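You operate a simulated robot arm through the tools that you are given. There is no shell and no other tool.

Carry out the task below with a simulated two-armed robot. There is one attempt and no reset: what you move stays moved.

## Task
On the drainer beside the sink, pour about 90 ml from the white-handled jug into the red-handled jug, holding that steady with the other hand, and put the white-handled jug back.

It is judged by the outcome, as a careful person would: the job done as asked, and still so three seconds after it is handed in. It fails if anything else is knocked over, pushed out of place, dropped, spilled or broken.

## Robot
Two 7-joint arms with two-finger parallel grippers on one trunk, on a base that moves. Base frame: it is fixed to the floor where the robot stands at the start and does not move with it; the origin is under the middle of the robot, x ahead of it, y to its left, z up. Lengths are in m, angles in degrees, forces in N, time in s.
The left shoulder is at the start at [-0.082, 0.119, 0.851], the right one opposite. With the tool pointing down near the work surface each hand reaches from about 0.1 to 0.58 m from the robot's upright axis, wherever it stands, measured 20 degrees to its own side. Payload 3.43 kg a hand.
Tool frame (each hand has its own): the origin (TCP) lies between the finger pads and is the grasp point; the fingertips stand 0.03 m ahead of it; z points along the fingers, y is the line along which they close. Largest opening 0.094 m; finger width 0.028, thickness 0.01; the body of the gripper, 0.05 by 0.096 m, starts 0.055 m behind the TCP.
Orientation is that of the tool frame in the base frame, as a unit quaternion [w, x, y, z]. With the fingers straight down and closing along the base's y, the tool's x points along the base's -x, its y along +y and its z along -z.

## Interface
- The arms move only by the tool jog_arm. It takes "left_increments", "right_increments" or both (then of equal length, played together; a hand with none holds still); each is a list of rows, each a list of 7 numbers: the shift along the tool's x, y, z in units of 25 mm (1.0 is 25 mm), then the turn, a rotation vector about the tool's x, y, z in units of 4 degrees (1.0 is 4 degrees), then the closure, from 0 (fully open) to 1 (shut). In form: [[dx, dy, dz, wx, wy, wz, grip], ...]. A call has 1 to 20 rows; each row shifts and turns the commanded pose from where the row before left it, along the tool's axes as they then stand. A call with a number of a shift or a turn outside -1 to 1 is refused whole. Each row takes 0.2 s and may step no farther than 0.05 m and 8.6 degrees from the row before; otherwise, or with a gripper value out of range, the whole call is refused. Where a pose cannot be reached the arm comes as near as it can. A force on the tool above 40 N (or 10 N above the force at the start of the call, whichever is more), or a blocked arm, ends the call early, and 0.2 s more pass. Each finger travels about 0.153 m/s and halts on what it meets, pressing with about 26 N; the grip force reading is that of the motor and also rises with nothing between the fingers. The clock runs only during rows and for 0.2 s after the last one: add rows that do not move to give the fingers time. It gives the time, the measured TCP pose, the force on the tool (base axes), the opening and the grip force at its end, in the units of the frame above (readings bear some noise), with the torque about the TCP (base axes, N m) and any sound that the robot's microphone picked up.
- Cameras (640 x 400 px; columns grow to the right, rows downward): "scene" is now at [0.0269, 0.0352, 1.5613]; the picture's right is [0.46, -0.89, 0.00], its down [-0.65, -0.34, -0.68] and it looks along [0.61, 0.32, -0.73] (base axes); focal length 284 px, centre (320, 200). "left" rides on the left gripper at [0.076, -0.014, -0.103] in its tool frame; the picture's right is [0.18, 0.98, 0.00], its down [-0.75, 0.14, -0.64] and it looks along [-0.63, 0.12, 0.77] (tool axes); focal length 243 px, centre (320, 200). "right" rides on the right gripper at [0.076, 0.014, -0.102] in its tool frame; the picture's right is [-0.18, 0.98, 0.00], its down [-0.75, -0.14, -0.64] and it looks along [-0.63, -0.12, 0.77] (tool axes); focal length 243 px, centre (320, 200). There is no depth. A picture from a camera that has moved, and an enlarged one, comes with that camera's place and axes in the base frame and with its lens.
- camera(camera): a new picture of that camera. The clock stands still meanwhile.
- lift_body(by): moves the trunk up (or, below 0, down) by that many m; the arms and the scene camera ride with it, the base frame stays. It gives what a move gives, with no picture.
- steer(legs): drives the robot by 1 to 6 legs, each [ahead, left, turn to the left] in m, m and degrees, along the robot's own axes; the way and the turn of a leg run together, so that a leg with both is an arc; at most 1.5 m and 180 degrees a leg. The arms and the cameras ride along, it lands a little off, and it stops where it bumps. It gives what a move gives.
- pan_tilt(pan, tilt): turns the head with the scene camera to pan (to the left, within 143 degrees either way) and tilt (down, from -29 to 69), counted from straight ahead of the robot (the tilt from the chest, where the trunk bows). It gives what a move gives.
- close_up(camera, box): a new picture of the part [left, top, right, bottom] of that camera's present view, enlarged. The clock stands still meanwhile.
- hand_in(): hands the job in; it is judged then, once.

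Nothing tells you exact positions but the pictures and the camera data. Unless the task says otherwise, let go and move clear before handing in.

The tools are called after ">>>" as a command line: name --argument value ..., lists and objects as JSON in quotes. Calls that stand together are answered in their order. jog_arm: Moves the arms, as the interface text tells. Its arguments: {"type":"object","properties":{"left_increments":{"type":"array"},"right_increments":{"type":"array"}},"required":[]} The other tools are called the same way: lift_body (by) moves the trunk up or down; steer (legs) drives the base; pan_tilt (pan, tilt) turns the head that bears the scene camera; camera (camera) takes a picture; close_up (camera, box) takes an enlarged picture of a part of a camera's view; hand_in () hands the job in.

At the start:

```text
time: 0.0
left_tcp_pos: [0.244, 0.269, 1.2436]
left_orientation: [0.0, 0.001, 1.0, 0.001]
left_wrist_force: [-0.4, 0.2, -0.2]
left_ft_torque: [-0.01, -0.01, 0.0]
left_grip_width: 0.0939
left_grasp_force: 0.1
right_tcp_pos: [0.2953, -0.0241, 1.0006]
right_orientation: [-0.001, 0.0, 1.0, 0.0]
right_wrist_force: [0.4, -0.5, -0.5]
right_ft_torque: [-0.03, 0.01, 0.0]
right_grip_width: 0.0938
right_grasp_force: 0.0
trunk travel left (down, up): [-0.275, 0.06]
robot x, y, heading: [-0.0007, -0.0009, 0.1]
head pan, tilt (commanded): [27.6, 46.9]
```

scene: 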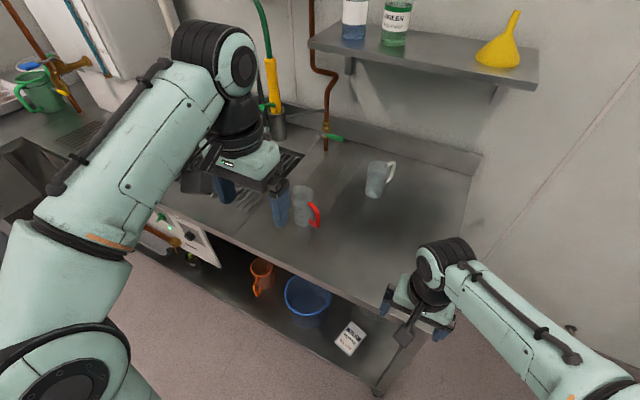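
right: 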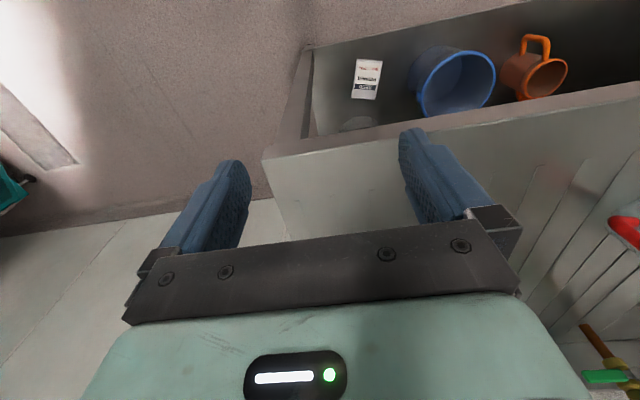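
left: 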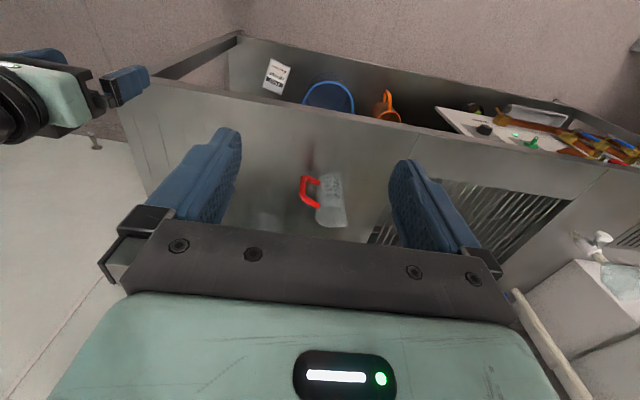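

I see a steel counter with the red-handled jug and the white-handled jug on the flat drainer right of the sink. I'll take enlarged pictures to locate them before moving.

>>> close_up --camera "scene" --box '[240, 130, 440, 255]'

>>> close_up --camera "left" --box '[220, 100, 420, 260]'

>>> camera --camera "scene"

```text
3.20 times, centred on (340, 192) of scene
camera zoom: at [0.0269, 0.0352, 1.5613], right [0.46, -0.89, 0.0], down [-0.65, -0.34, -0.68], along [0.61, 0.32, -0.73], focal length 909 px, centre (256, 224)
```

zoom: 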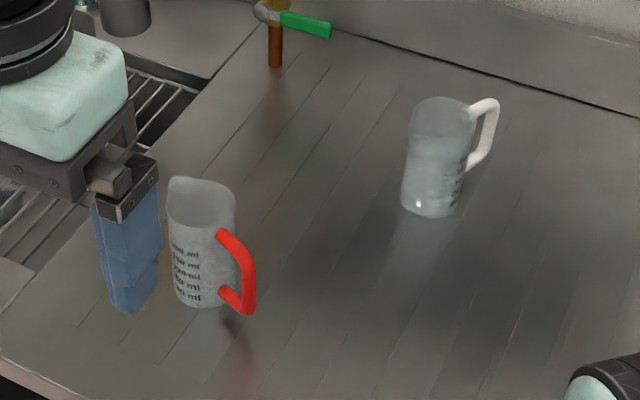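

```text
2.50 times, centred on (320, 180) of left
camera zoom: at [0.1688, 0.2542, 1.3452], right [-0.18, 0.98, 0.0], down [0.75, 0.14, 0.64], along [0.63, 0.12, -0.77], focal length 606 px, centre (320, 250)
```

zoom: 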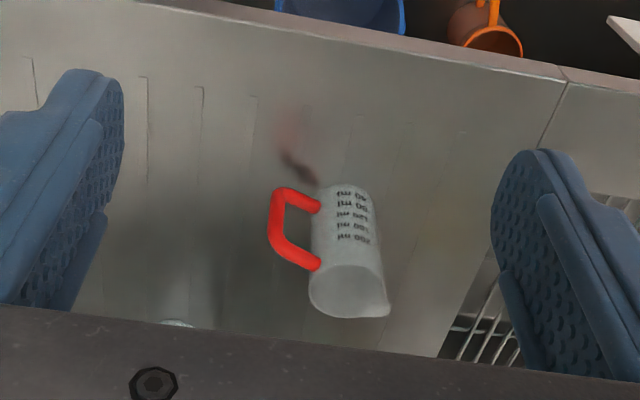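

```text
taken
camera scene: at [0.0269, 0.0352, 1.5613], right [0.46, -0.89, 0.0], down [-0.65, -0.34, -0.68], along [0.61, 0.32, -0.73], focal length 284 px, centre (320, 200)
```

scene: 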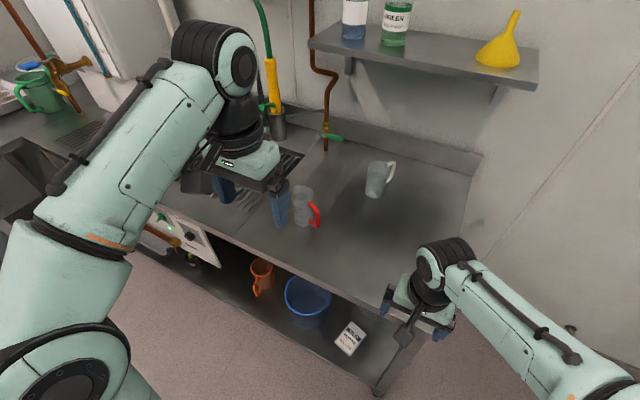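

The red jug looks to be near (0.505, 0.343), the white jug near (0.73, 0.19), with the counter top about z 0.85. I'll zoom in further on both jugs and look around with the head before any motion.

>>> close_up --camera "scene" --box '[280, 170, 340, 240]'

>>> close_up --camera "scene" --box '[350, 145, 410, 210]'

>>> close_up --camera "left" --box '[290, 160, 360, 240]'

>>> pan_tilt --pan 10 --tilt 65

>>> camera --camera "scene"

```text
5.71 times, centred on (310, 205) of scene
camera zoom: at [0.0269, 0.0352, 1.5613], right [0.46, -0.89, 0.0], down [-0.65, -0.34, -0.68], along [0.61, 0.32, -0.73], focal length 1624 px, centre (377, 171)
```

zoom: 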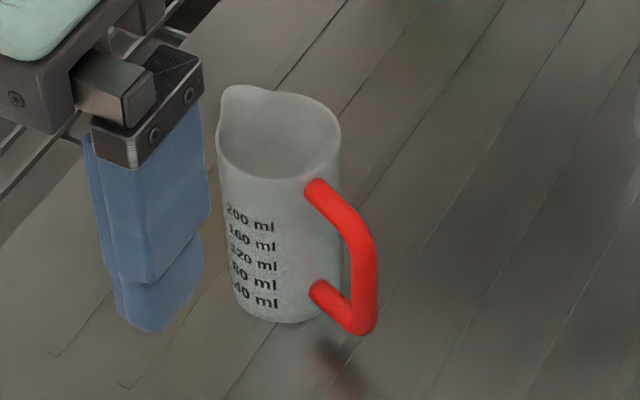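

```text
6.15 times, centred on (380, 178) of scene
camera zoom: at [0.0269, 0.0352, 1.5613], right [0.46, -0.89, 0.0], down [-0.65, -0.34, -0.68], along [0.61, 0.32, -0.73], focal length 1749 px, centre (-49, 338)
```

zoom: 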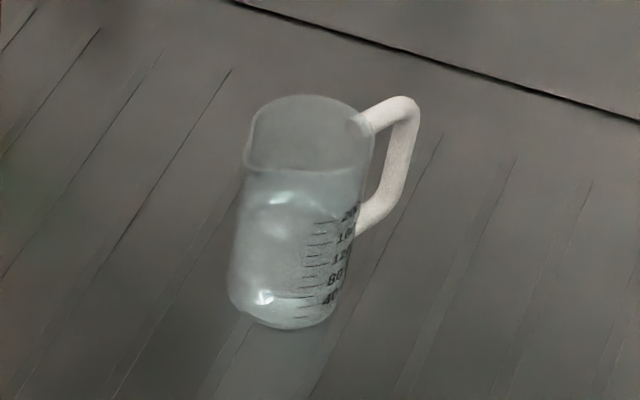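

```text
5.00 times, centred on (325, 200) of left
camera zoom: at [0.1688, 0.2542, 1.3452], right [-0.18, 0.98, 0.0], down [0.75, 0.14, 0.64], along [0.63, 0.12, -0.77], focal length 1213 px, centre (295, 200)
```

zoom: 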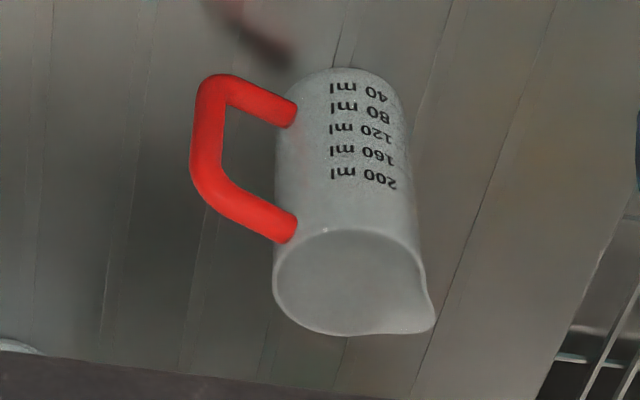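

```text
time: 0.8
left_tcp_pos: [0.2459, 0.2691, 1.2427]
left_orientation: [0.0, 0.0, 1.0, 0.0]
left_wrist_force: [-0.5, 0.0, 0.0]
left_ft_torque: [-0.03, -0.03, 0.0]
left_grip_width: 0.094
left_grasp_force: 0.0
right_tcp_pos: [0.2971, -0.0236, 0.9997]
right_orientation: [0.0, 0.0, 1.0, 0.0]
right_wrist_force: [-0.2, -0.4, 0.1]
right_ft_torque: [-0.01, 0.0, -0.01]
right_grip_width: 0.094
right_grasp_force: 0.0
trunk travel left (down, up): [-0.275, 0.06]
robot x, y, heading: [0.0006, -0.0003, -0.0]
head pan, tilt (commanded): [10.0, 65.0]
```

```text
taken
camera scene: at [0.016, 0.0089, 1.5389], right [0.17, -0.98, 0.0], down [-0.89, -0.16, -0.42], along [0.42, 0.07, -0.91], focal length 284 px, centre (320, 200)
```

scene: 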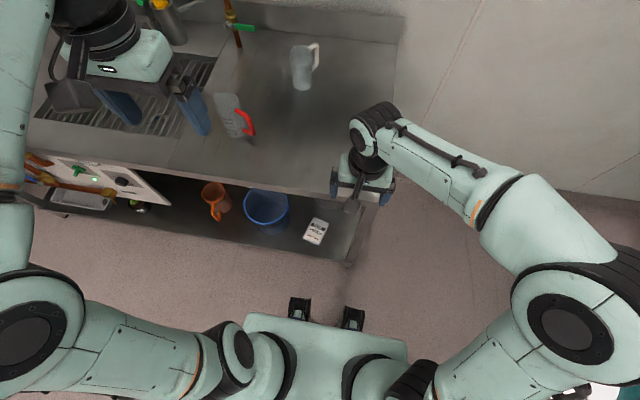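

Both jugs carry marks from 40 to 200 ml, the red jug is empty and the white one is filled a bit above 200 ml. Before driving closer I'll look left and at the counter front for obstacles.

>>> close_up --camera "scene" --box '[0, 100, 400, 350]'

>>> pan_tilt --pan 70 --tilt 40

>>> camera --camera "scene"

>>> pan_tilt --pan 30 --tilt 20

>>> camera --camera "scene"

```text
1.60 times, centred on (200, 225) of scene
camera zoom: at [0.016, 0.0089, 1.5389], right [0.17, -0.98, 0.0], down [-0.89, -0.16, -0.42], along [0.42, 0.07, -0.91], focal length 455 px, centre (512, 160)
```

zoom: 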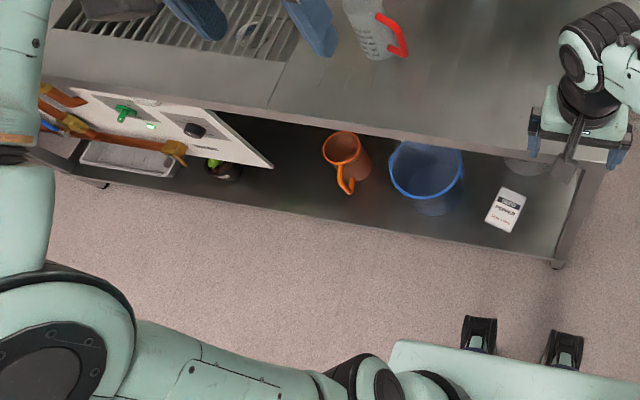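

```text
time: 2.1
left_tcp_pos: [0.2449, 0.269, 1.2428]
left_orientation: [0.0, 0.0, 1.0, 0.0]
left_wrist_force: [0.1, -0.1, -1.2]
left_ft_torque: [-0.05, 0.02, 0.05]
left_grip_width: 0.0942
left_grasp_force: 0.1
right_tcp_pos: [0.2963, -0.024, 0.9999]
right_orientation: [0.0, 0.0, 1.0, -0.001]
right_wrist_force: [0.5, -0.6, 0.2]
right_ft_torque: [0.0, 0.0, 0.01]
right_grip_width: 0.0939
right_grasp_force: 0.0
trunk travel left (down, up): [-0.275, 0.06]
robot x, y, heading: [0.0006, 0.0028, 0.1]
head pan, tilt (commanded): [70.0, 40.0]
```

```text
taken
camera scene: at [-0.0146, 0.0781, 1.5712], right [0.94, -0.34, 0.0], down [-0.22, -0.6, -0.77], along [0.26, 0.72, -0.64], focal length 284 px, centre (320, 200)
```

scene: 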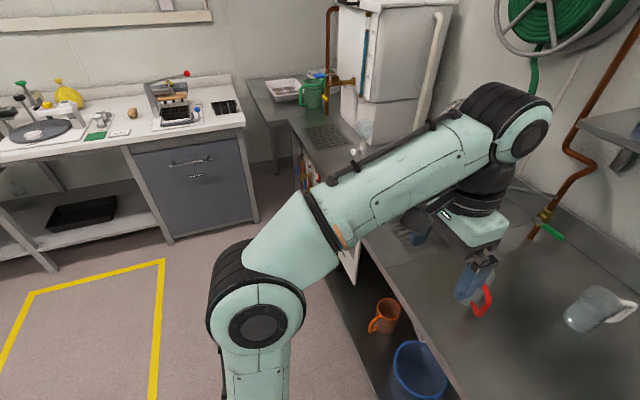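

```text
time: 3.2
left_tcp_pos: [0.2447, 0.2695, 1.2425]
left_orientation: [0.0, 0.0, 1.0, 0.0]
left_wrist_force: [-0.6, -0.9, 0.3]
left_ft_torque: [0.0, -0.01, 0.0]
left_grip_width: 0.0939
left_grasp_force: 0.1
right_tcp_pos: [0.2956, -0.0249, 0.9994]
right_orientation: [-0.001, 0.0, 1.0, 0.0]
right_wrist_force: [0.8, -0.2, 0.5]
right_ft_torque: [0.02, 0.02, 0.02]
right_grip_width: 0.0942
right_grasp_force: 0.0
trunk travel left (down, up): [-0.275, 0.06]
robot x, y, heading: [0.0009, -0.0032, -0.1]
head pan, tilt (commanded): [30.0, 20.0]
```

```text
taken
camera scene: at [0.0368, 0.045, 1.6025], right [0.5, -0.87, 0.0], down [-0.3, -0.17, -0.94], along [0.81, 0.47, -0.34], focal length 284 px, centre (320, 200)
```

scene: 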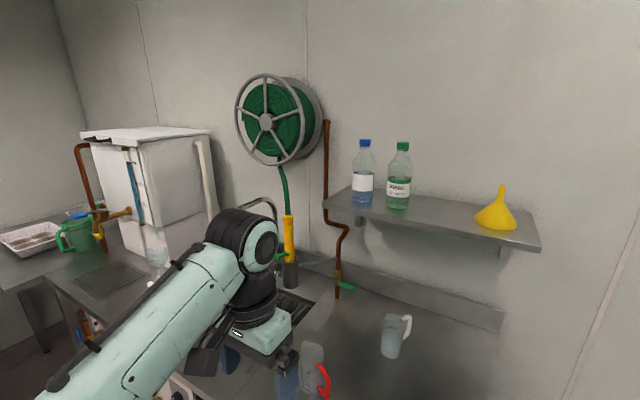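

The area left of the robot is clear, and the white jug's spout faces back toward the red jug. I'll look straight down to see how much room the base has before the counter front.

>>> pan_tilt --pan 0 --tilt 69

>>> camera --camera "scene"

>>> close_up --camera "scene" --box '[200, 160, 440, 400]'

>>> camera --camera "right"

```text
time: 4.3
left_tcp_pos: [0.2448, 0.269, 1.2431]
left_orientation: [0.0, 0.0, 1.0, 0.0]
left_wrist_force: [-0.4, 1.0, -0.3]
left_ft_torque: [0.03, 0.05, 0.0]
left_grip_width: 0.0939
left_grasp_force: 0.0
right_tcp_pos: [0.2961, -0.0256, 0.9993]
right_orientation: [0.0, 0.0, 1.0, 0.0]
right_wrist_force: [-0.2, -0.8, -0.2]
right_ft_torque: [0.01, -0.03, -0.04]
right_grip_width: 0.094
right_grasp_force: 0.0
trunk travel left (down, up): [-0.275, 0.06]
robot x, y, heading: [0.0037, -0.0007, -0.2]
head pan, tilt (commanded): [0.0, 68.8]
```

```text
taken
camera scene: at [0.0122, -0.0016, 1.5351], right [0.0, -1.0, 0.0], down [-0.93, 0.0, -0.36], along [0.36, 0.0, -0.93], focal length 284 px, centre (320, 200)
```

scene: 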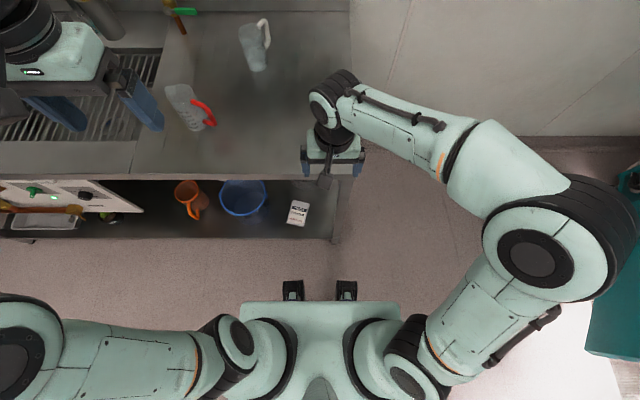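

```text
1.67 times, centred on (320, 280) of scene
camera zoom: at [0.0122, -0.0016, 1.5351], right [0.0, -1.0, 0.0], down [-0.93, 0.0, -0.36], along [0.36, 0.0, -0.93], focal length 474 px, centre (320, 67)
```

zoom: 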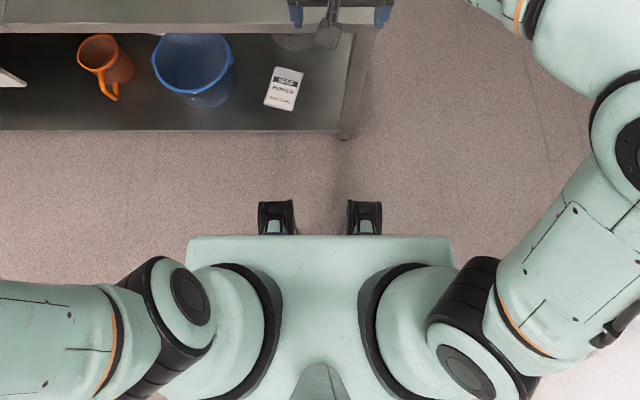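

```text
taken
camera right: at [0.2194, -0.0104, 1.1037], right [0.18, 0.98, 0.0], down [0.75, -0.14, 0.64], along [0.63, -0.12, -0.77], focal length 243 px, centre (320, 200)
```

right: 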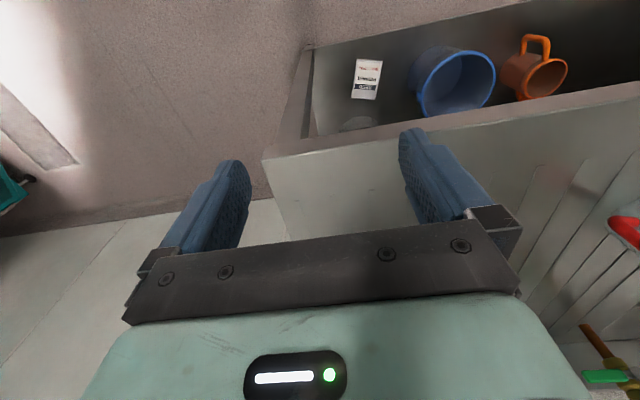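

The chest front is near x 0.03, the base feet near x 0.14, and the counter edge near x 0.33, so there is about 0.15 m to close in. First I'll raise the right hand well above jug height, then drive ahead and to the left.

>>> jog_arm --right_increments '[[0, 0, -1, 0, 0, 0, 0], [0, 0, -1, 0, 0, 0, 0], [0, 0, -1, 0, 0, 0, 0], [0, 0, -1, 0, 0, 0, 0], [0, 0, -1, 0, 0, 0, 0], [0, 0, -1, 0, 0, 0, 0], [0, 0, -1, 0, 0, 0, 0], [0, 0, -1, 0, 0, 0, 0]]'

>>> steer --legs '[[0.0, 0.27, 0]]'

>>> camera --camera "scene"

```text
time: 6.2
left_tcp_pos: [0.2455, 0.2689, 1.2435]
left_orientation: [0.001, 0.0, 1.0, 0.0]
left_wrist_force: [-0.7, 0.2, -0.2]
left_ft_torque: [0.0, -0.01, -0.02]
left_grip_width: 0.0942
left_grasp_force: 0.0
right_tcp_pos: [0.2961, -0.0248, 1.2003]
right_orientation: [0.0, 0.0, 1.0, 0.001]
right_wrist_force: [-1.3, 0.0, 0.9]
right_ft_torque: [0.03, -0.02, 0.01]
right_grip_width: 0.0943
right_grasp_force: 0.0
trunk travel left (down, up): [-0.275, 0.06]
robot x, y, heading: [0.0, -0.0013, -0.2]
head pan, tilt (commanded): [0.0, 68.8]
```

```text
time: 9.1
left_tcp_pos: [0.2443, 0.5399, 1.243]
left_orientation: [0.0, -0.001, 1.0, -0.001]
left_wrist_force: [0.1, -1.1, 0.7]
left_ft_torque: [0.0, -0.05, 0.02]
left_grip_width: 0.094
left_grasp_force: 0.1
right_tcp_pos: [0.2975, 0.2462, 1.1989]
right_orientation: [0.001, 0.001, 1.0, 0.0]
right_wrist_force: [0.8, -0.4, -0.3]
right_ft_torque: [0.0, -0.01, 0.0]
right_grip_width: 0.0944
right_grasp_force: 0.0
trunk travel left (down, up): [-0.275, 0.06]
robot x, y, heading: [0.0016, 0.2722, 0.3]
head pan, tilt (commanded): [0.0, 68.8]
```

```text
taken
camera scene: at [0.012, 0.2697, 1.535], right [0.0, -1.0, 0.0], down [-0.93, 0.0, -0.36], along [0.36, 0.0, -0.93], focal length 284 px, centre (320, 200)
```

scene: 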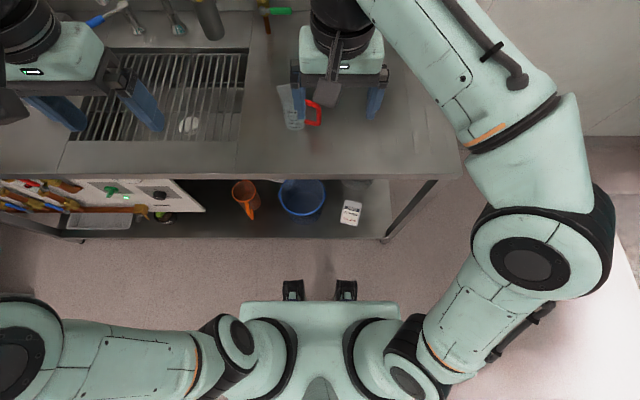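

The robot has shifted left as planned. Now I'll drive ahead 0.12 m and check the remaining gap to the counter.

>>> steer --legs '[[0.12, 0.0, 0]]'

>>> camera --camera "scene"

>>> camera --camera "right"

>>> camera --camera "left"

```text
time: 10.4
left_tcp_pos: [0.3629, 0.5391, 1.2424]
left_orientation: [0.0, 0.0, 1.0, 0.0]
left_wrist_force: [-0.2, 0.8, 0.9]
left_ft_torque: [-0.03, 0.05, -0.02]
left_grip_width: 0.0937
left_grasp_force: 0.1
right_tcp_pos: [0.4126, 0.2483, 1.1995]
right_orientation: [0.0, -0.001, 1.0, 0.0]
right_wrist_force: [0.2, 0.4, 0.1]
right_ft_torque: [0.01, 0.02, 0.0]
right_grip_width: 0.094
right_grasp_force: 0.1
trunk travel left (down, up): [-0.275, 0.06]
robot x, y, heading: [0.1176, 0.2718, -0.0]
head pan, tilt (commanded): [0.0, 68.8]
```

```text
taken
camera scene: at [0.1299, 0.2696, 1.535], right [0.0, -1.0, 0.0], down [-0.93, 0.0, -0.36], along [0.36, 0.0, -0.93], focal length 284 px, centre (320, 200)
```

scene: 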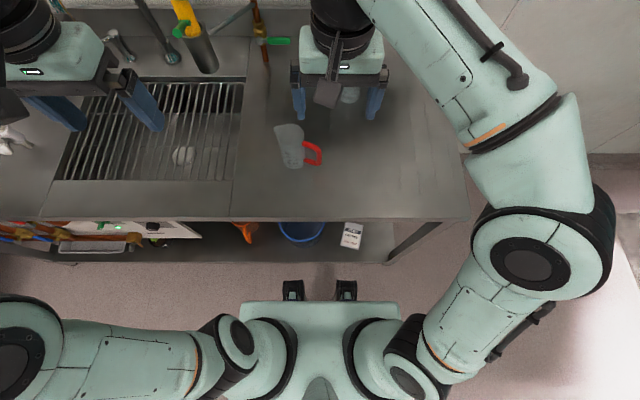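

```text
taken
camera right: at [0.337, 0.2613, 1.3036], right [0.18, 0.98, 0.0], down [0.75, -0.14, 0.64], along [0.63, -0.12, -0.77], focal length 243 px, centre (320, 200)
```

right: 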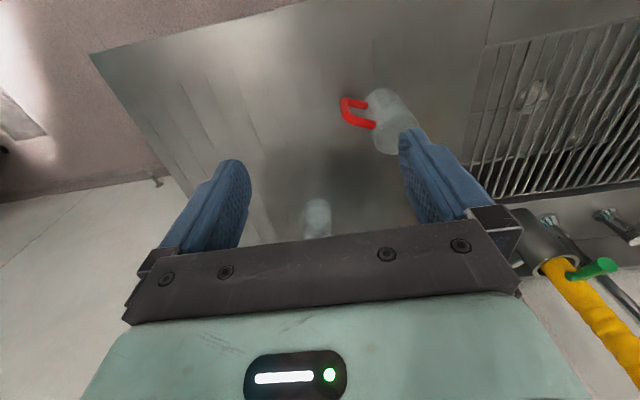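

```text
taken
camera left: at [0.2861, 0.5257, 1.3452], right [-0.19, 0.98, 0.0], down [0.75, 0.14, 0.64], along [0.63, 0.12, -0.77], focal length 243 px, centre (320, 200)
```

left: 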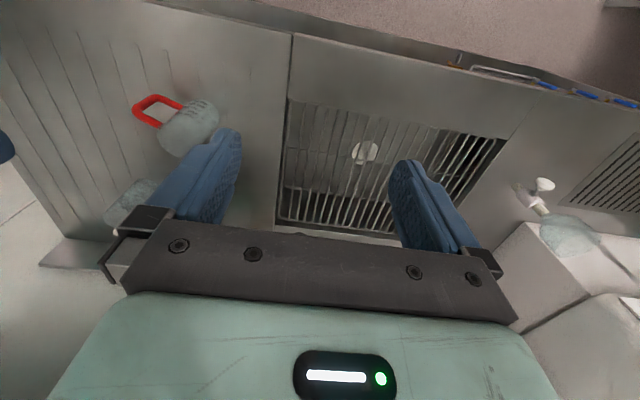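

There is still roughly 0.08 m between the feet and the lower shelf. I'll go 0.04 m further, then take enlarged views to triangulate the jugs.

>>> steer --legs '[[0.04, 0.0, 0]]'

>>> pan_tilt --pan -12 --tilt 60

>>> camera --camera "scene"

>>> close_up --camera "right" --box '[280, 70, 440, 250]'

>>> close_up --camera "left" --box '[90, 70, 250, 250]'

```text
time: 11.2
left_tcp_pos: [0.4009, 0.5408, 1.2431]
left_orientation: [0.0, -0.001, 1.0, 0.0]
left_wrist_force: [0.8, 0.5, -0.1]
left_ft_torque: [0.0, -0.01, -0.01]
left_grip_width: 0.0938
left_grasp_force: 0.1
right_tcp_pos: [0.4526, 0.2474, 1.1999]
right_orientation: [0.0, -0.002, 1.0, 0.001]
right_wrist_force: [0.5, 0.3, -0.5]
right_ft_torque: [-0.02, 0.02, 0.03]
right_grip_width: 0.0938
right_grasp_force: 0.1
trunk travel left (down, up): [-0.275, 0.06]
robot x, y, heading: [0.1556, 0.2745, -0.0]
head pan, tilt (commanded): [0.0, 68.8]
```

```text
time: 12.0
left_tcp_pos: [0.4015, 0.5408, 1.2428]
left_orientation: [0.0, -0.001, 1.0, 0.0]
left_wrist_force: [1.2, 0.5, -0.9]
left_ft_torque: [0.02, -0.01, -0.03]
left_grip_width: 0.0938
left_grasp_force: 0.1
right_tcp_pos: [0.4536, 0.2485, 1.1992]
right_orientation: [-0.001, -0.002, 1.0, 0.0]
right_wrist_force: [0.1, -0.1, 0.5]
right_ft_torque: [0.0, -0.03, -0.02]
right_grip_width: 0.094
right_grasp_force: 0.0
trunk travel left (down, up): [-0.275, 0.06]
robot x, y, heading: [0.1571, 0.2698, -0.0]
head pan, tilt (commanded): [-12.0, 60.0]
```

```text
taken
camera scene: at [0.1784, 0.256, 1.5444], right [-0.21, -0.98, 0.0], down [-0.85, 0.18, -0.5], along [0.49, -0.1, -0.87], focal length 284 px, centre (320, 200)
```

scene: 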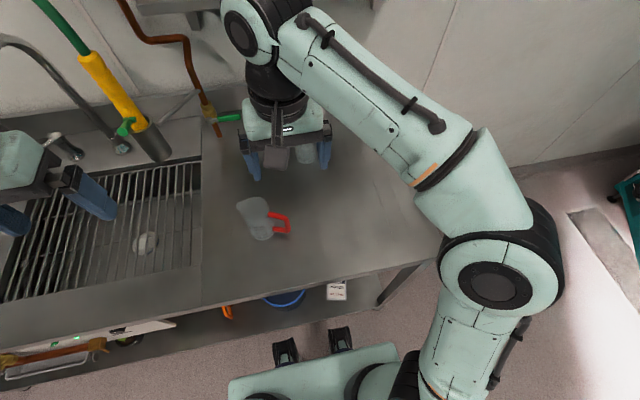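

```text
2.22 times, centred on (360, 160) of right
camera zoom: at [0.3761, 0.2616, 1.3038], right [0.18, 0.98, 0.0], down [0.75, -0.14, 0.64], along [0.63, -0.12, -0.77], focal length 539 px, centre (231, 289)
```

zoom: 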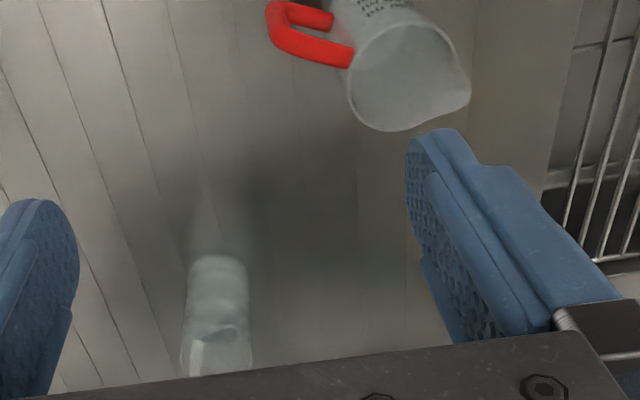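

```text
2.22 times, centred on (170, 160) of left
camera zoom: at [0.3251, 0.526, 1.3454], right [-0.19, 0.98, 0.0], down [0.75, 0.14, 0.64], along [0.63, 0.12, -0.77], focal length 539 px, centre (653, 289)
```

zoom: 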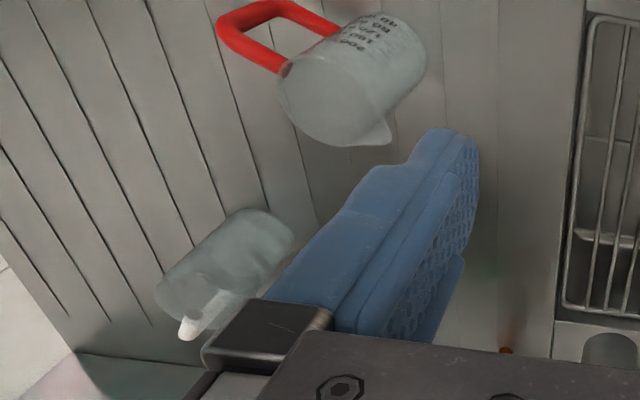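

The right hand is blocking the scene camera's view of the white jug. I'll slide it 0.2 m to the right and look again.

>>> jog_arm --right_increments '[[0, -1, 0, 0, 0, 0, 0], [0, -1, 0, 0, 0, 0, 0], [0, -1, 0, 0, 0, 0, 0], [0, -1, 0, 0, 0, 0, 0], [0, -1, 0, 0, 0, 0, 0], [0, -1, 0, 0, 0, 0, 0], [0, -1, 0, 0, 0, 0, 0], [0, -1, 0, 0, 0, 0, 0]]'

>>> pan_tilt --pan 0 --tilt 50

>>> camera --camera "scene"

>>> camera --camera "right"

```text
time: 13.8
left_tcp_pos: [0.4008, 0.541, 1.2435]
left_orientation: [0.0, -0.001, 1.0, 0.0]
left_wrist_force: [-0.8, 0.6, 1.2]
left_ft_torque: [0.01, -0.02, -0.02]
left_grip_width: 0.094
left_grasp_force: 0.0
right_tcp_pos: [0.4546, 0.0471, 1.2008]
right_orientation: [0.0, -0.002, 1.0, 0.0]
right_wrist_force: [-0.7, 0.6, 0.1]
right_ft_torque: [-0.02, -0.03, 0.03]
right_grip_width: 0.0941
right_grasp_force: 0.0
trunk travel left (down, up): [-0.275, 0.06]
robot x, y, heading: [0.1522, 0.2705, 0.3]
head pan, tilt (commanded): [-12.0, 60.0]
```

```text
time: 14.5
left_tcp_pos: [0.4015, 0.541, 1.2434]
left_orientation: [0.001, -0.001, 1.0, 0.0]
left_wrist_force: [-0.6, 0.3, -0.1]
left_ft_torque: [0.02, 0.0, -0.01]
left_grip_width: 0.0939
left_grasp_force: 0.1
right_tcp_pos: [0.4543, 0.048, 1.202]
right_orientation: [0.001, -0.001, 1.0, 0.0]
right_wrist_force: [-0.1, -0.6, 0.4]
right_ft_torque: [0.03, 0.0, -0.03]
right_grip_width: 0.0939
right_grasp_force: 0.0
trunk travel left (down, up): [-0.275, 0.06]
robot x, y, heading: [0.1572, 0.2706, -0.2]
head pan, tilt (commanded): [0.0, 50.0]
```

```text
taken
camera scene: at [0.1902, 0.2697, 1.557], right [0.0, -1.0, 0.0], down [-0.77, 0.0, -0.64], along [0.64, 0.0, -0.77], focal length 284 px, centre (320, 200)
```

scene: 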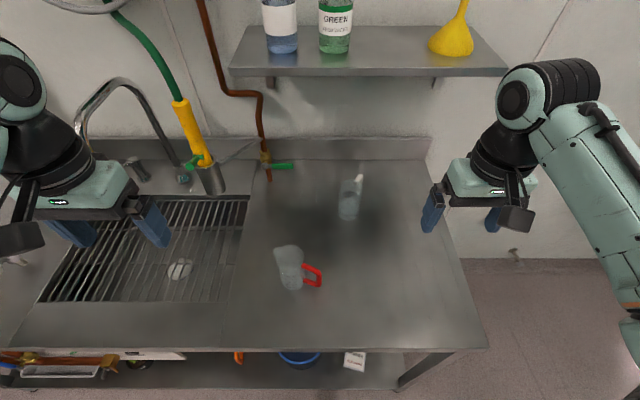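

```text
taken
camera right: at [0.3771, 0.0615, 1.3041], right [0.18, 0.98, 0.0], down [0.75, -0.14, 0.64], along [0.63, -0.12, -0.77], focal length 243 px, centre (320, 200)
```

right: 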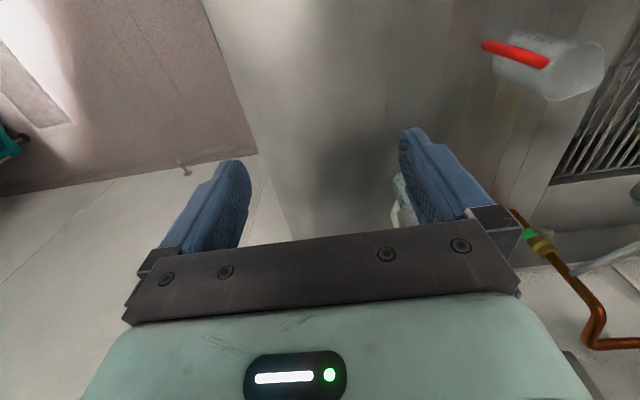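

>>> close_up --camera "scene" --box '[260, 150, 380, 300]'

>>> close_up --camera "scene" --box '[320, 160, 380, 230]'

>>> close_up --camera "scene" --box '[265, 235, 330, 300]'

```text
2.67 times, centred on (320, 225) of scene
camera zoom: at [0.1902, 0.2697, 1.557], right [0.0, -1.0, 0.0], down [-0.77, 0.0, -0.64], along [0.64, 0.0, -0.77], focal length 758 px, centre (320, 133)
```

zoom: 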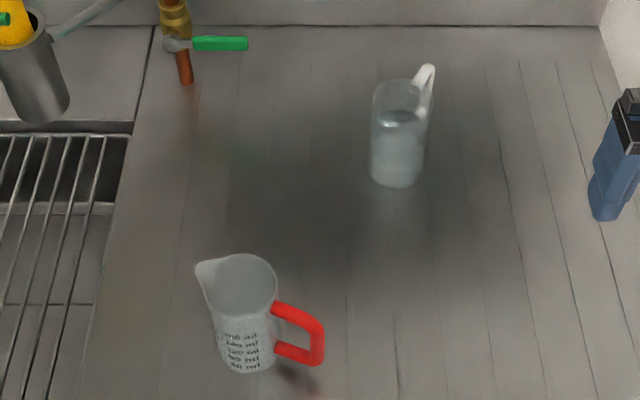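

```text
5.71 times, centred on (350, 195) of scene
camera zoom: at [0.1902, 0.2697, 1.557], right [0.0, -1.0, 0.0], down [-0.77, 0.0, -0.64], along [0.64, 0.0, -0.77], focal length 1624 px, centre (149, 229)
```

zoom: 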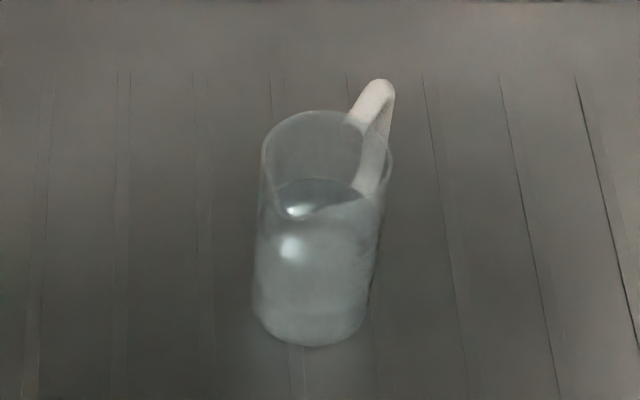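

```text
6.15 times, centred on (298, 268) of scene
camera zoom: at [0.1902, 0.2697, 1.557], right [0.0, -1.0, 0.0], down [-0.77, 0.0, -0.64], along [0.64, 0.0, -0.77], focal length 1749 px, centre (458, -215)
```

zoom: 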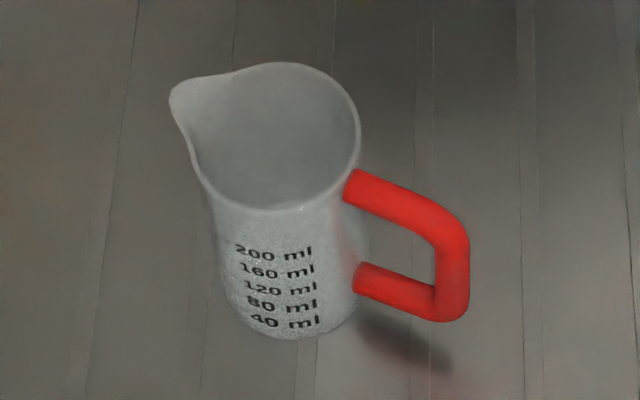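

The red jug stands near (0.50, 0.338), the white one near (0.71, 0.186), the top near z 0.88, and the white handle points away and right so its spout faces me. The left hand will hold the red jug from its left side; I'll turn that gripper to point right with its camera on top, high above everything.

>>> jog_arm --left_increments '[[0, 0, 0, 1, 1, -1, 0], [0, 0, 0, 1, 1, -1, 0], [0, 0, 0, 1, 1, -1, 0], [0, 0, 0, 1, 1, -1, 0], [0, 0, 0, 1, 1, -1, 0], [0, 0, 0, 1, 1, -1, 0], [0, 0, 0, 1, 1, -1, 0], [0, 0, 0, 1, 1, -1, 0]]'

>>> camera --camera "scene"

```text
time: 16.3
left_tcp_pos: [0.4182, 0.5549, 1.1489]
left_orientation: [-0.26, -0.272, 0.885, -0.272]
left_wrist_force: [0.9, 1.0, -0.4]
left_ft_torque: [-0.01, -0.03, 0.01]
left_grip_width: 0.0944
left_grasp_force: 0.0
left hand out of reach, approached as far as the arm can: row 2, 3, 4, 5, 6, 8
right_tcp_pos: [0.4541, 0.0512, 1.2011]
right_orientation: [0.001, -0.002, 1.0, -0.001]
right_wrist_force: [-0.2, 0.6, -0.4]
right_ft_torque: [-0.05, -0.01, 0.03]
right_grip_width: 0.094
right_grasp_force: 0.1
trunk travel left (down, up): [-0.275, 0.06]
robot x, y, heading: [0.1577, 0.2708, -0.1]
head pan, tilt (commanded): [0.0, 50.0]
```

```text
taken
camera scene: at [0.1898, 0.2727, 1.557], right [0.0, -1.0, 0.0], down [-0.77, 0.0, -0.64], along [0.64, 0.0, -0.77], focal length 284 px, centre (320, 200)
```

scene: 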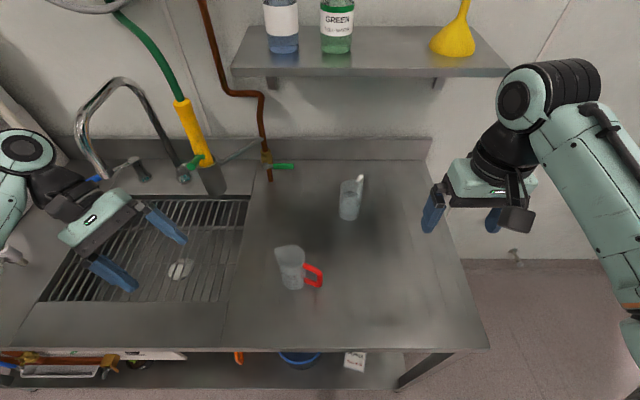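

The turn works but the hand was near its reach limit at that height. I'll lower it and bring it inwards over the drainer grate, then check.

>>> jog_arm --left_increments '[[-0.32, -0.06, 0.88, 0, 0, 0, 0], [-0.32, -0.06, 0.88, 0, 0, 0, 0], [-0.32, -0.06, 0.88, 0, 0, 0, 0], [-0.32, -0.06, 0.88, 0, 0, 0, 0]]'

```text
time: 17.3
left_tcp_pos: [0.4155, 0.5035, 1.0677]
left_orientation: [-0.268, -0.269, 0.885, -0.269]
left_wrist_force: [0.6, 0.9, 0.7]
left_ft_torque: [-0.02, -0.02, -0.02]
left_grip_width: 0.0941
left_grasp_force: 0.0
right_tcp_pos: [0.4547, 0.0482, 1.2004]
right_orientation: [0.0, -0.002, 1.0, -0.001]
right_wrist_force: [0.4, 0.4, -0.5]
right_ft_torque: [0.0, -0.01, -0.01]
right_grip_width: 0.0939
right_grasp_force: 0.1
trunk travel left (down, up): [-0.275, 0.06]
robot x, y, heading: [0.1589, 0.2732, 0.1]
head pan, tilt (commanded): [0.0, 50.0]
```

Tracking is good now. I'll finish turning the left gripper toward horizontal, pointing right.

>>> jog_arm --left_increments '[[0, 0, 0, 1, 1, -1, 0], [0, 0, 0, 1, 1, -1, 0], [0, 0, 0, 1, 1, -1, 0], [0, 0, 0, 1, 1, -1, 0], [0, 0, 0, 1, 1, -1, 0], [0, 0, 0, 1, 1, -1, 0], [0, 0, 0, 1, 1, -1, 0]]'

>>> camera --camera "scene"

>>> camera --camera "left"

```text
time: 18.9
left_tcp_pos: [0.4151, 0.5036, 1.0695]
left_orientation: [-0.454, -0.456, 0.615, -0.456]
left_wrist_force: [0.0, -0.2, 0.0]
left_ft_torque: [0.06, 0.03, 0.0]
left_grip_width: 0.0939
left_grasp_force: 0.0
right_tcp_pos: [0.4539, 0.0486, 1.2009]
right_orientation: [0.0, -0.002, 1.0, 0.0]
right_wrist_force: [-0.4, 0.0, -1.1]
right_ft_torque: [-0.01, -0.01, -0.02]
right_grip_width: 0.094
right_grasp_force: 0.0
trunk travel left (down, up): [-0.275, 0.06]
robot x, y, heading: [0.159, 0.2743, 0.1]
head pan, tilt (commanded): [0.0, 50.0]
```

```text
taken
camera scene: at [0.1902, 0.2699, 1.557], right [0.0, -1.0, 0.0], down [-0.77, 0.0, -0.64], along [0.64, 0.0, -0.77], focal length 284 px, centre (320, 200)
```

scene: 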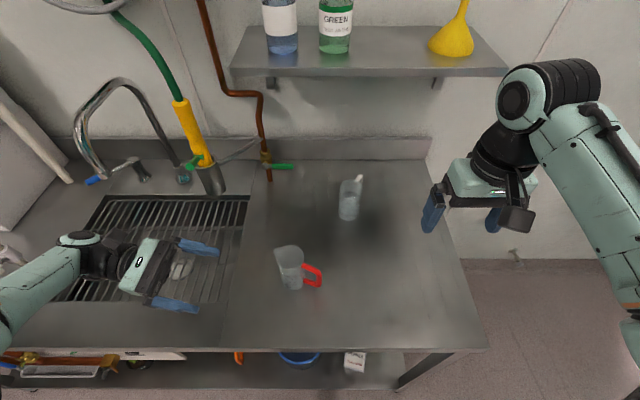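

```text
taken
camera left: at [0.4317, 0.5899, 1.1627], right [-0.99, 0.14, 0.03], down [0.08, 0.76, -0.65], along [-0.12, -0.64, -0.76], focal length 243 px, centre (320, 200)
```

left: 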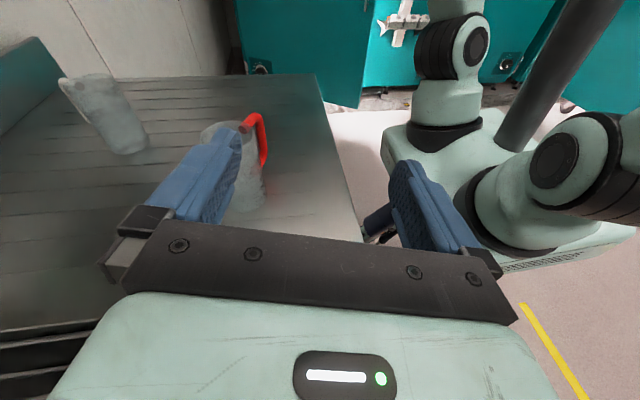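

The left gripper now points to the right with its camera on top. I'll level the roll, keep about 10° downward pitch, and move it beside the red jug at about 0.12 m stand-off to check alignment.

>>> jog_arm --left_increments '[[0, 0, 0, 1, 0, -1, 0], [0, 0, 0, 1, 0, -1, 0], [0, 0, 0, 0.3, -0.2, -0.3, 0], [-0.726, -0.672, 0.486, 0, 0, 0, 0], [-0.726, -0.672, 0.486, 0, 0, 0, 0], [-0.726, -0.672, 0.486, 0, 0, 0, 0], [-0.726, -0.672, 0.486, 0, 0, 0, 0], [-0.726, -0.672, 0.486, 0, 0, 0, 0]]'

>>> camera --camera "left"

>>> close_up --camera "scene" --box '[160, 180, 400, 340]'

```text
time: 20.7
left_tcp_pos: [0.5024, 0.461, 0.9697]
left_orientation: [-0.447, -0.542, 0.542, -0.462]
left_wrist_force: [0.3, 0.4, -0.5]
left_ft_torque: [-0.03, -0.01, 0.04]
left_grip_width: 0.0942
left_grasp_force: 0.1
right_tcp_pos: [0.4549, 0.0484, 1.2009]
right_orientation: [0.0, -0.002, 1.0, 0.0]
right_wrist_force: [0.5, -0.3, -0.1]
right_ft_torque: [0.0, 0.02, -0.01]
right_grip_width: 0.0941
right_grasp_force: 0.2
trunk travel left (down, up): [-0.275, 0.06]
robot x, y, heading: [0.1587, 0.273, 0.3]
head pan, tilt (commanded): [0.0, 50.0]
```

```text
taken
camera left: at [0.5143, 0.5485, 1.063], right [-0.99, -0.04, 0.17], down [-0.14, 0.76, -0.63], along [-0.1, -0.65, -0.76], focal length 243 px, centre (320, 200)
```

left: 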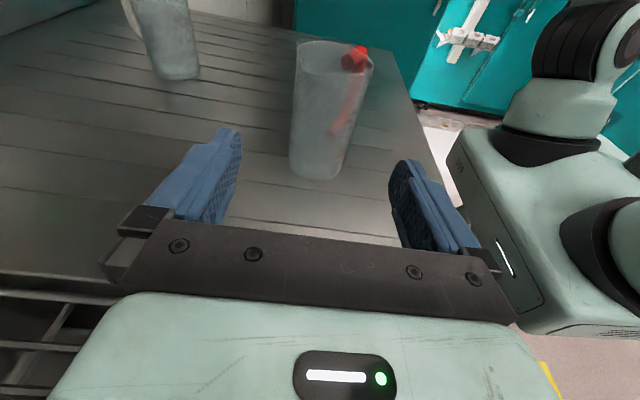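

```text
2.50 times, centred on (280, 260) of scene
camera zoom: at [0.1908, 0.2699, 1.557], right [0.0, -1.0, 0.0], down [-0.77, 0.0, -0.64], along [0.64, 0.0, -0.77], focal length 710 px, centre (420, 50)
```

zoom: 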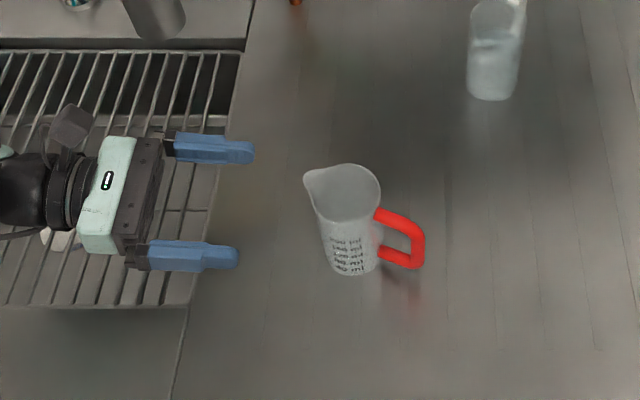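

The left gripper is well aligned with the red jug (x 0.502 against 0.499). Before gripping it, I'll check that the right hand can reach above the white jug with the tool down and turned to match its spout axis.

>>> jog_arm --right_increments '[[-0.9, 0.5, 0.3, 0, 0, 0.64, 0], [-0.9, 0.5, 0.3, 0, 0, 0.64, 0], [-0.9, 0.5, 0.3, 0, 0, 0.64, 0], [-0.9, 0.5, 0.3, 0, 0, 0.64, 0], [-0.9, 0.5, 0.3, 0, 0, 0.64, 0], [-0.9, 0.5, 0.3, 0, 0, 0.64, 0], [-0.9, 0.5, 0.3, 0, 0, 0.64, 0]]'

>>> camera --camera "right"

>>> camera --camera "scene"

```text
time: 22.3
left_tcp_pos: [0.5024, 0.4605, 0.9701]
left_orientation: [-0.447, -0.541, 0.543, -0.461]
left_wrist_force: [-0.2, -0.1, 0.2]
left_ft_torque: [-0.02, -0.01, -0.03]
left_grip_width: 0.094
left_grasp_force: 0.1
right_tcp_pos: [0.6077, 0.1085, 1.1474]
right_orientation: [-0.005, 0.147, 0.989, 0.003]
right_wrist_force: [-0.2, -1.4, 0.4]
right_ft_torque: [0.0, -0.01, 0.01]
right_grip_width: 0.094
right_grasp_force: 0.1
right hand out of reach, approached as far as the arm can: row 7
trunk travel left (down, up): [-0.275, 0.06]
robot x, y, heading: [0.1573, 0.2733, 0.1]
head pan, tilt (commanded): [0.0, 50.0]
```

```text
taken
camera right: at [0.538, 0.1437, 1.2529], right [0.46, 0.89, 0.0], down [0.69, -0.36, 0.63], along [0.56, -0.29, -0.77], focal length 243 px, centre (320, 200)
```

right: 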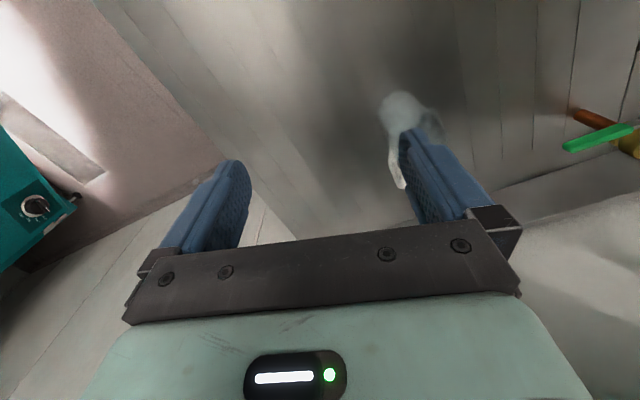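

```text
taken
camera scene: at [0.1899, 0.2698, 1.557], right [0.0, -1.0, 0.0], down [-0.77, 0.0, -0.64], along [0.64, 0.0, -0.77], focal length 284 px, centre (320, 200)
```

scene: 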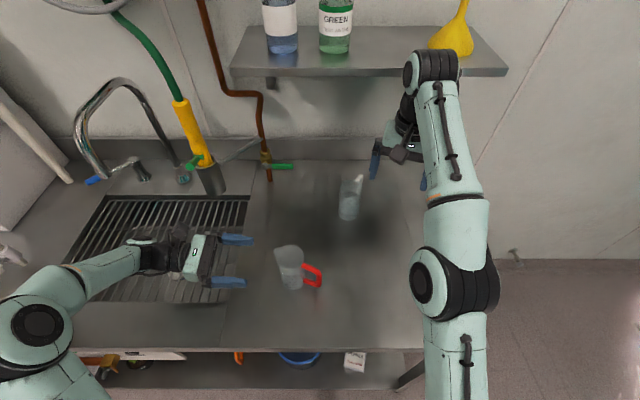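

The shelf overhead (front edge near x 0.74, z 1.29) means I must come in low from the front rather than from above. I'll bring the right hand to about 0.10 m in front of the white jug, at z 1.04, and align its yaw with the spout axis.

>>> jog_arm --right_increments '[[0.2, 0.98, 0.86, 0, 0, 0, 0], [0.2, 0.98, 0.86, 0, 0, 0, 0], [0.2, 0.98, 0.86, 0, 0, 0, 0], [0.2, 0.98, 0.86, 0, 0, 0, 0], [0.2, 0.98, 0.86, 0, 0, 0, 0], [0, 0, 0, 0, 0, 0.93, 0], [0, 0, 0, 0, 0, 0.93, 0], [0, 0, 0, 0, 0, 0.93, 0]]'

>>> camera --camera "right"

>>> camera --camera "scene"

>>> camera --camera "left"

```text
time: 24.1
left_tcp_pos: [0.5015, 0.4618, 0.9705]
left_orientation: [-0.447, -0.541, 0.542, -0.462]
left_wrist_force: [-0.6, -0.2, -0.5]
left_ft_torque: [0.01, -0.01, -0.01]
left_grip_width: 0.0944
left_grasp_force: 0.1
right_tcp_pos: [0.6215, 0.2338, 1.0419]
right_orientation: [0.0, 0.25, 0.968, 0.001]
right_wrist_force: [0.2, -0.5, -0.7]
right_ft_torque: [0.02, 0.01, -0.02]
right_grip_width: 0.0943
right_grasp_force: 0.1
trunk travel left (down, up): [-0.275, 0.06]
robot x, y, heading: [0.1551, 0.2729, 0.2]
head pan, tilt (commanded): [0.0, 50.0]
```

```text
taken
camera right: at [0.5604, 0.2826, 1.1438], right [0.64, 0.77, 0.0], down [0.59, -0.49, 0.64], along [0.5, -0.41, -0.77], focal length 243 px, centre (320, 200)
```

right: 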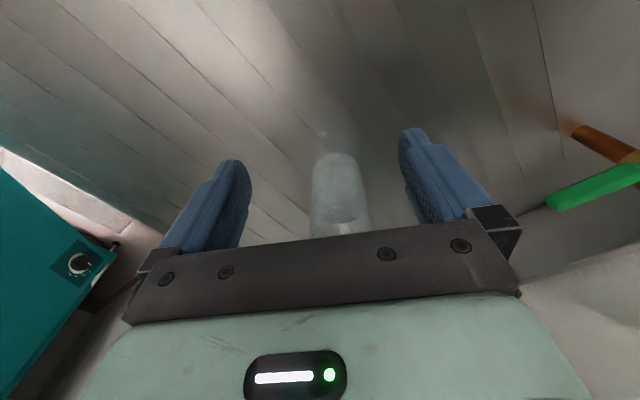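

```text
taken
camera scene: at [0.1902, 0.2697, 1.557], right [0.0, -1.0, 0.0], down [-0.77, 0.0, -0.64], along [0.64, 0.0, -0.77], focal length 284 px, centre (320, 200)
```

scene: 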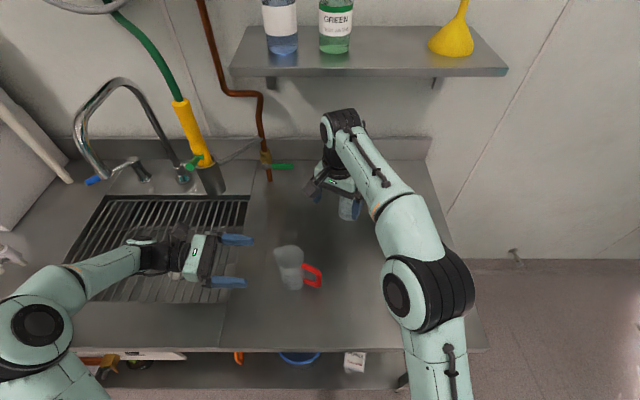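

```text
taken
camera left: at [0.5136, 0.5485, 1.0634], right [-0.99, -0.04, 0.17], down [-0.14, 0.76, -0.63], along [-0.1, -0.65, -0.76], focal length 243 px, centre (320, 200)
```

left: 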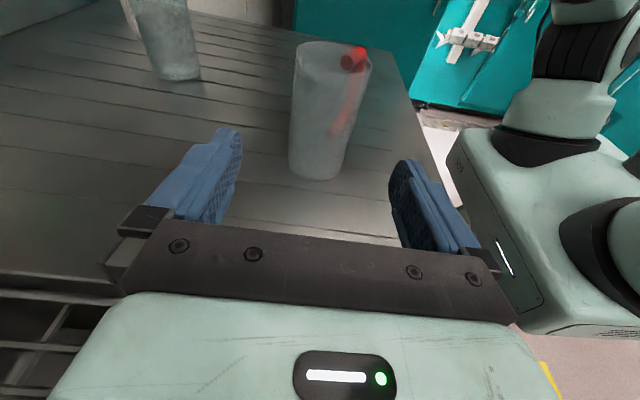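

The white jug sits nearly centred between the right fingers, with its spout toward the hand. I'll zoom in there and on the two jugs from the other cameras to refine centre, handle direction and water level.

>>> close_up --camera "right" --box '[270, 130, 410, 250]'

>>> close_up --camera "left" --box '[110, 0, 230, 90]'

>>> close_up --camera "left" --box '[260, 20, 400, 200]'

>>> close_up --camera "scene" --box '[260, 100, 420, 300]'

```text
3.33 times, centred on (340, 190) of right
camera zoom: at [0.5604, 0.2826, 1.1438], right [0.64, 0.77, 0.0], down [0.59, -0.49, 0.64], along [0.5, -0.41, -0.77], focal length 809 px, centre (253, 233)
```

zoom: 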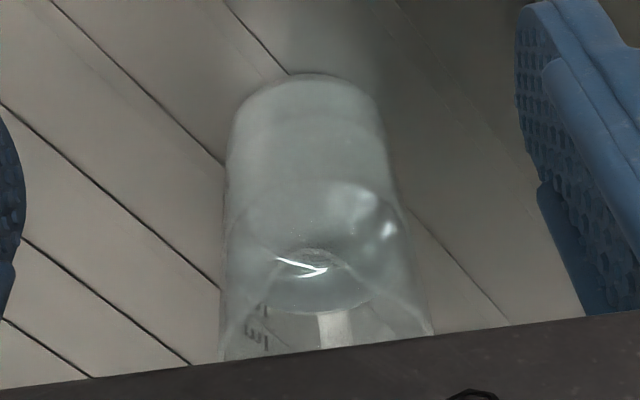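

```text
4.44 times, centred on (170, 45) of left
camera zoom: at [0.5136, 0.5485, 1.0634], right [-0.99, -0.04, 0.17], down [-0.14, 0.76, -0.63], along [-0.1, -0.65, -0.76], focal length 1078 px, centre (987, 889)
```

zoom: 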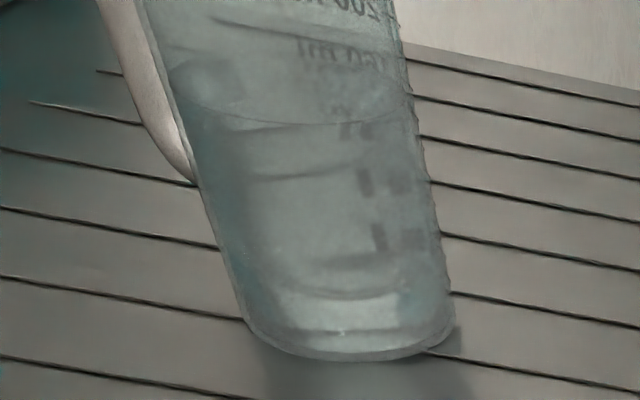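

```text
2.22 times, centred on (330, 110) of left
camera zoom: at [0.5136, 0.5485, 1.0634], right [-0.99, -0.04, 0.17], down [-0.14, 0.76, -0.63], along [-0.1, -0.65, -0.76], focal length 539 px, centre (298, 400)
```

zoom: 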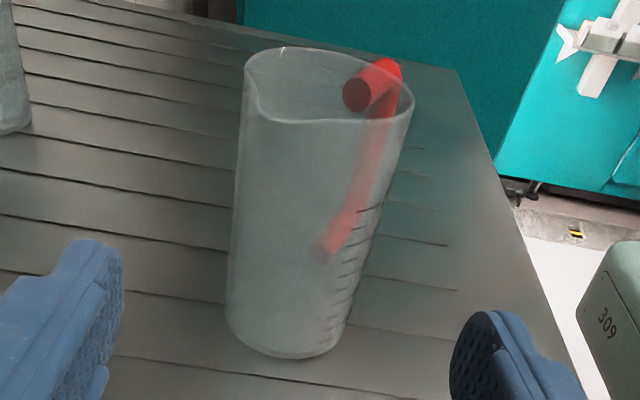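

```text
2.00 times, centred on (340, 200) of scene
camera zoom: at [0.1902, 0.2697, 1.557], right [0.0, -1.0, 0.0], down [-0.77, 0.0, -0.64], along [0.64, 0.0, -0.77], focal length 568 px, centre (280, 200)
```

zoom: 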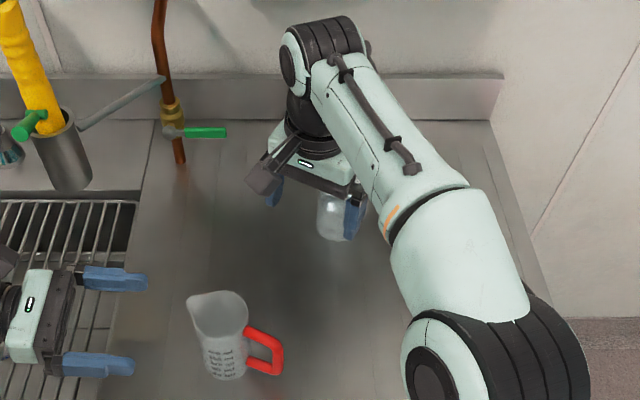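

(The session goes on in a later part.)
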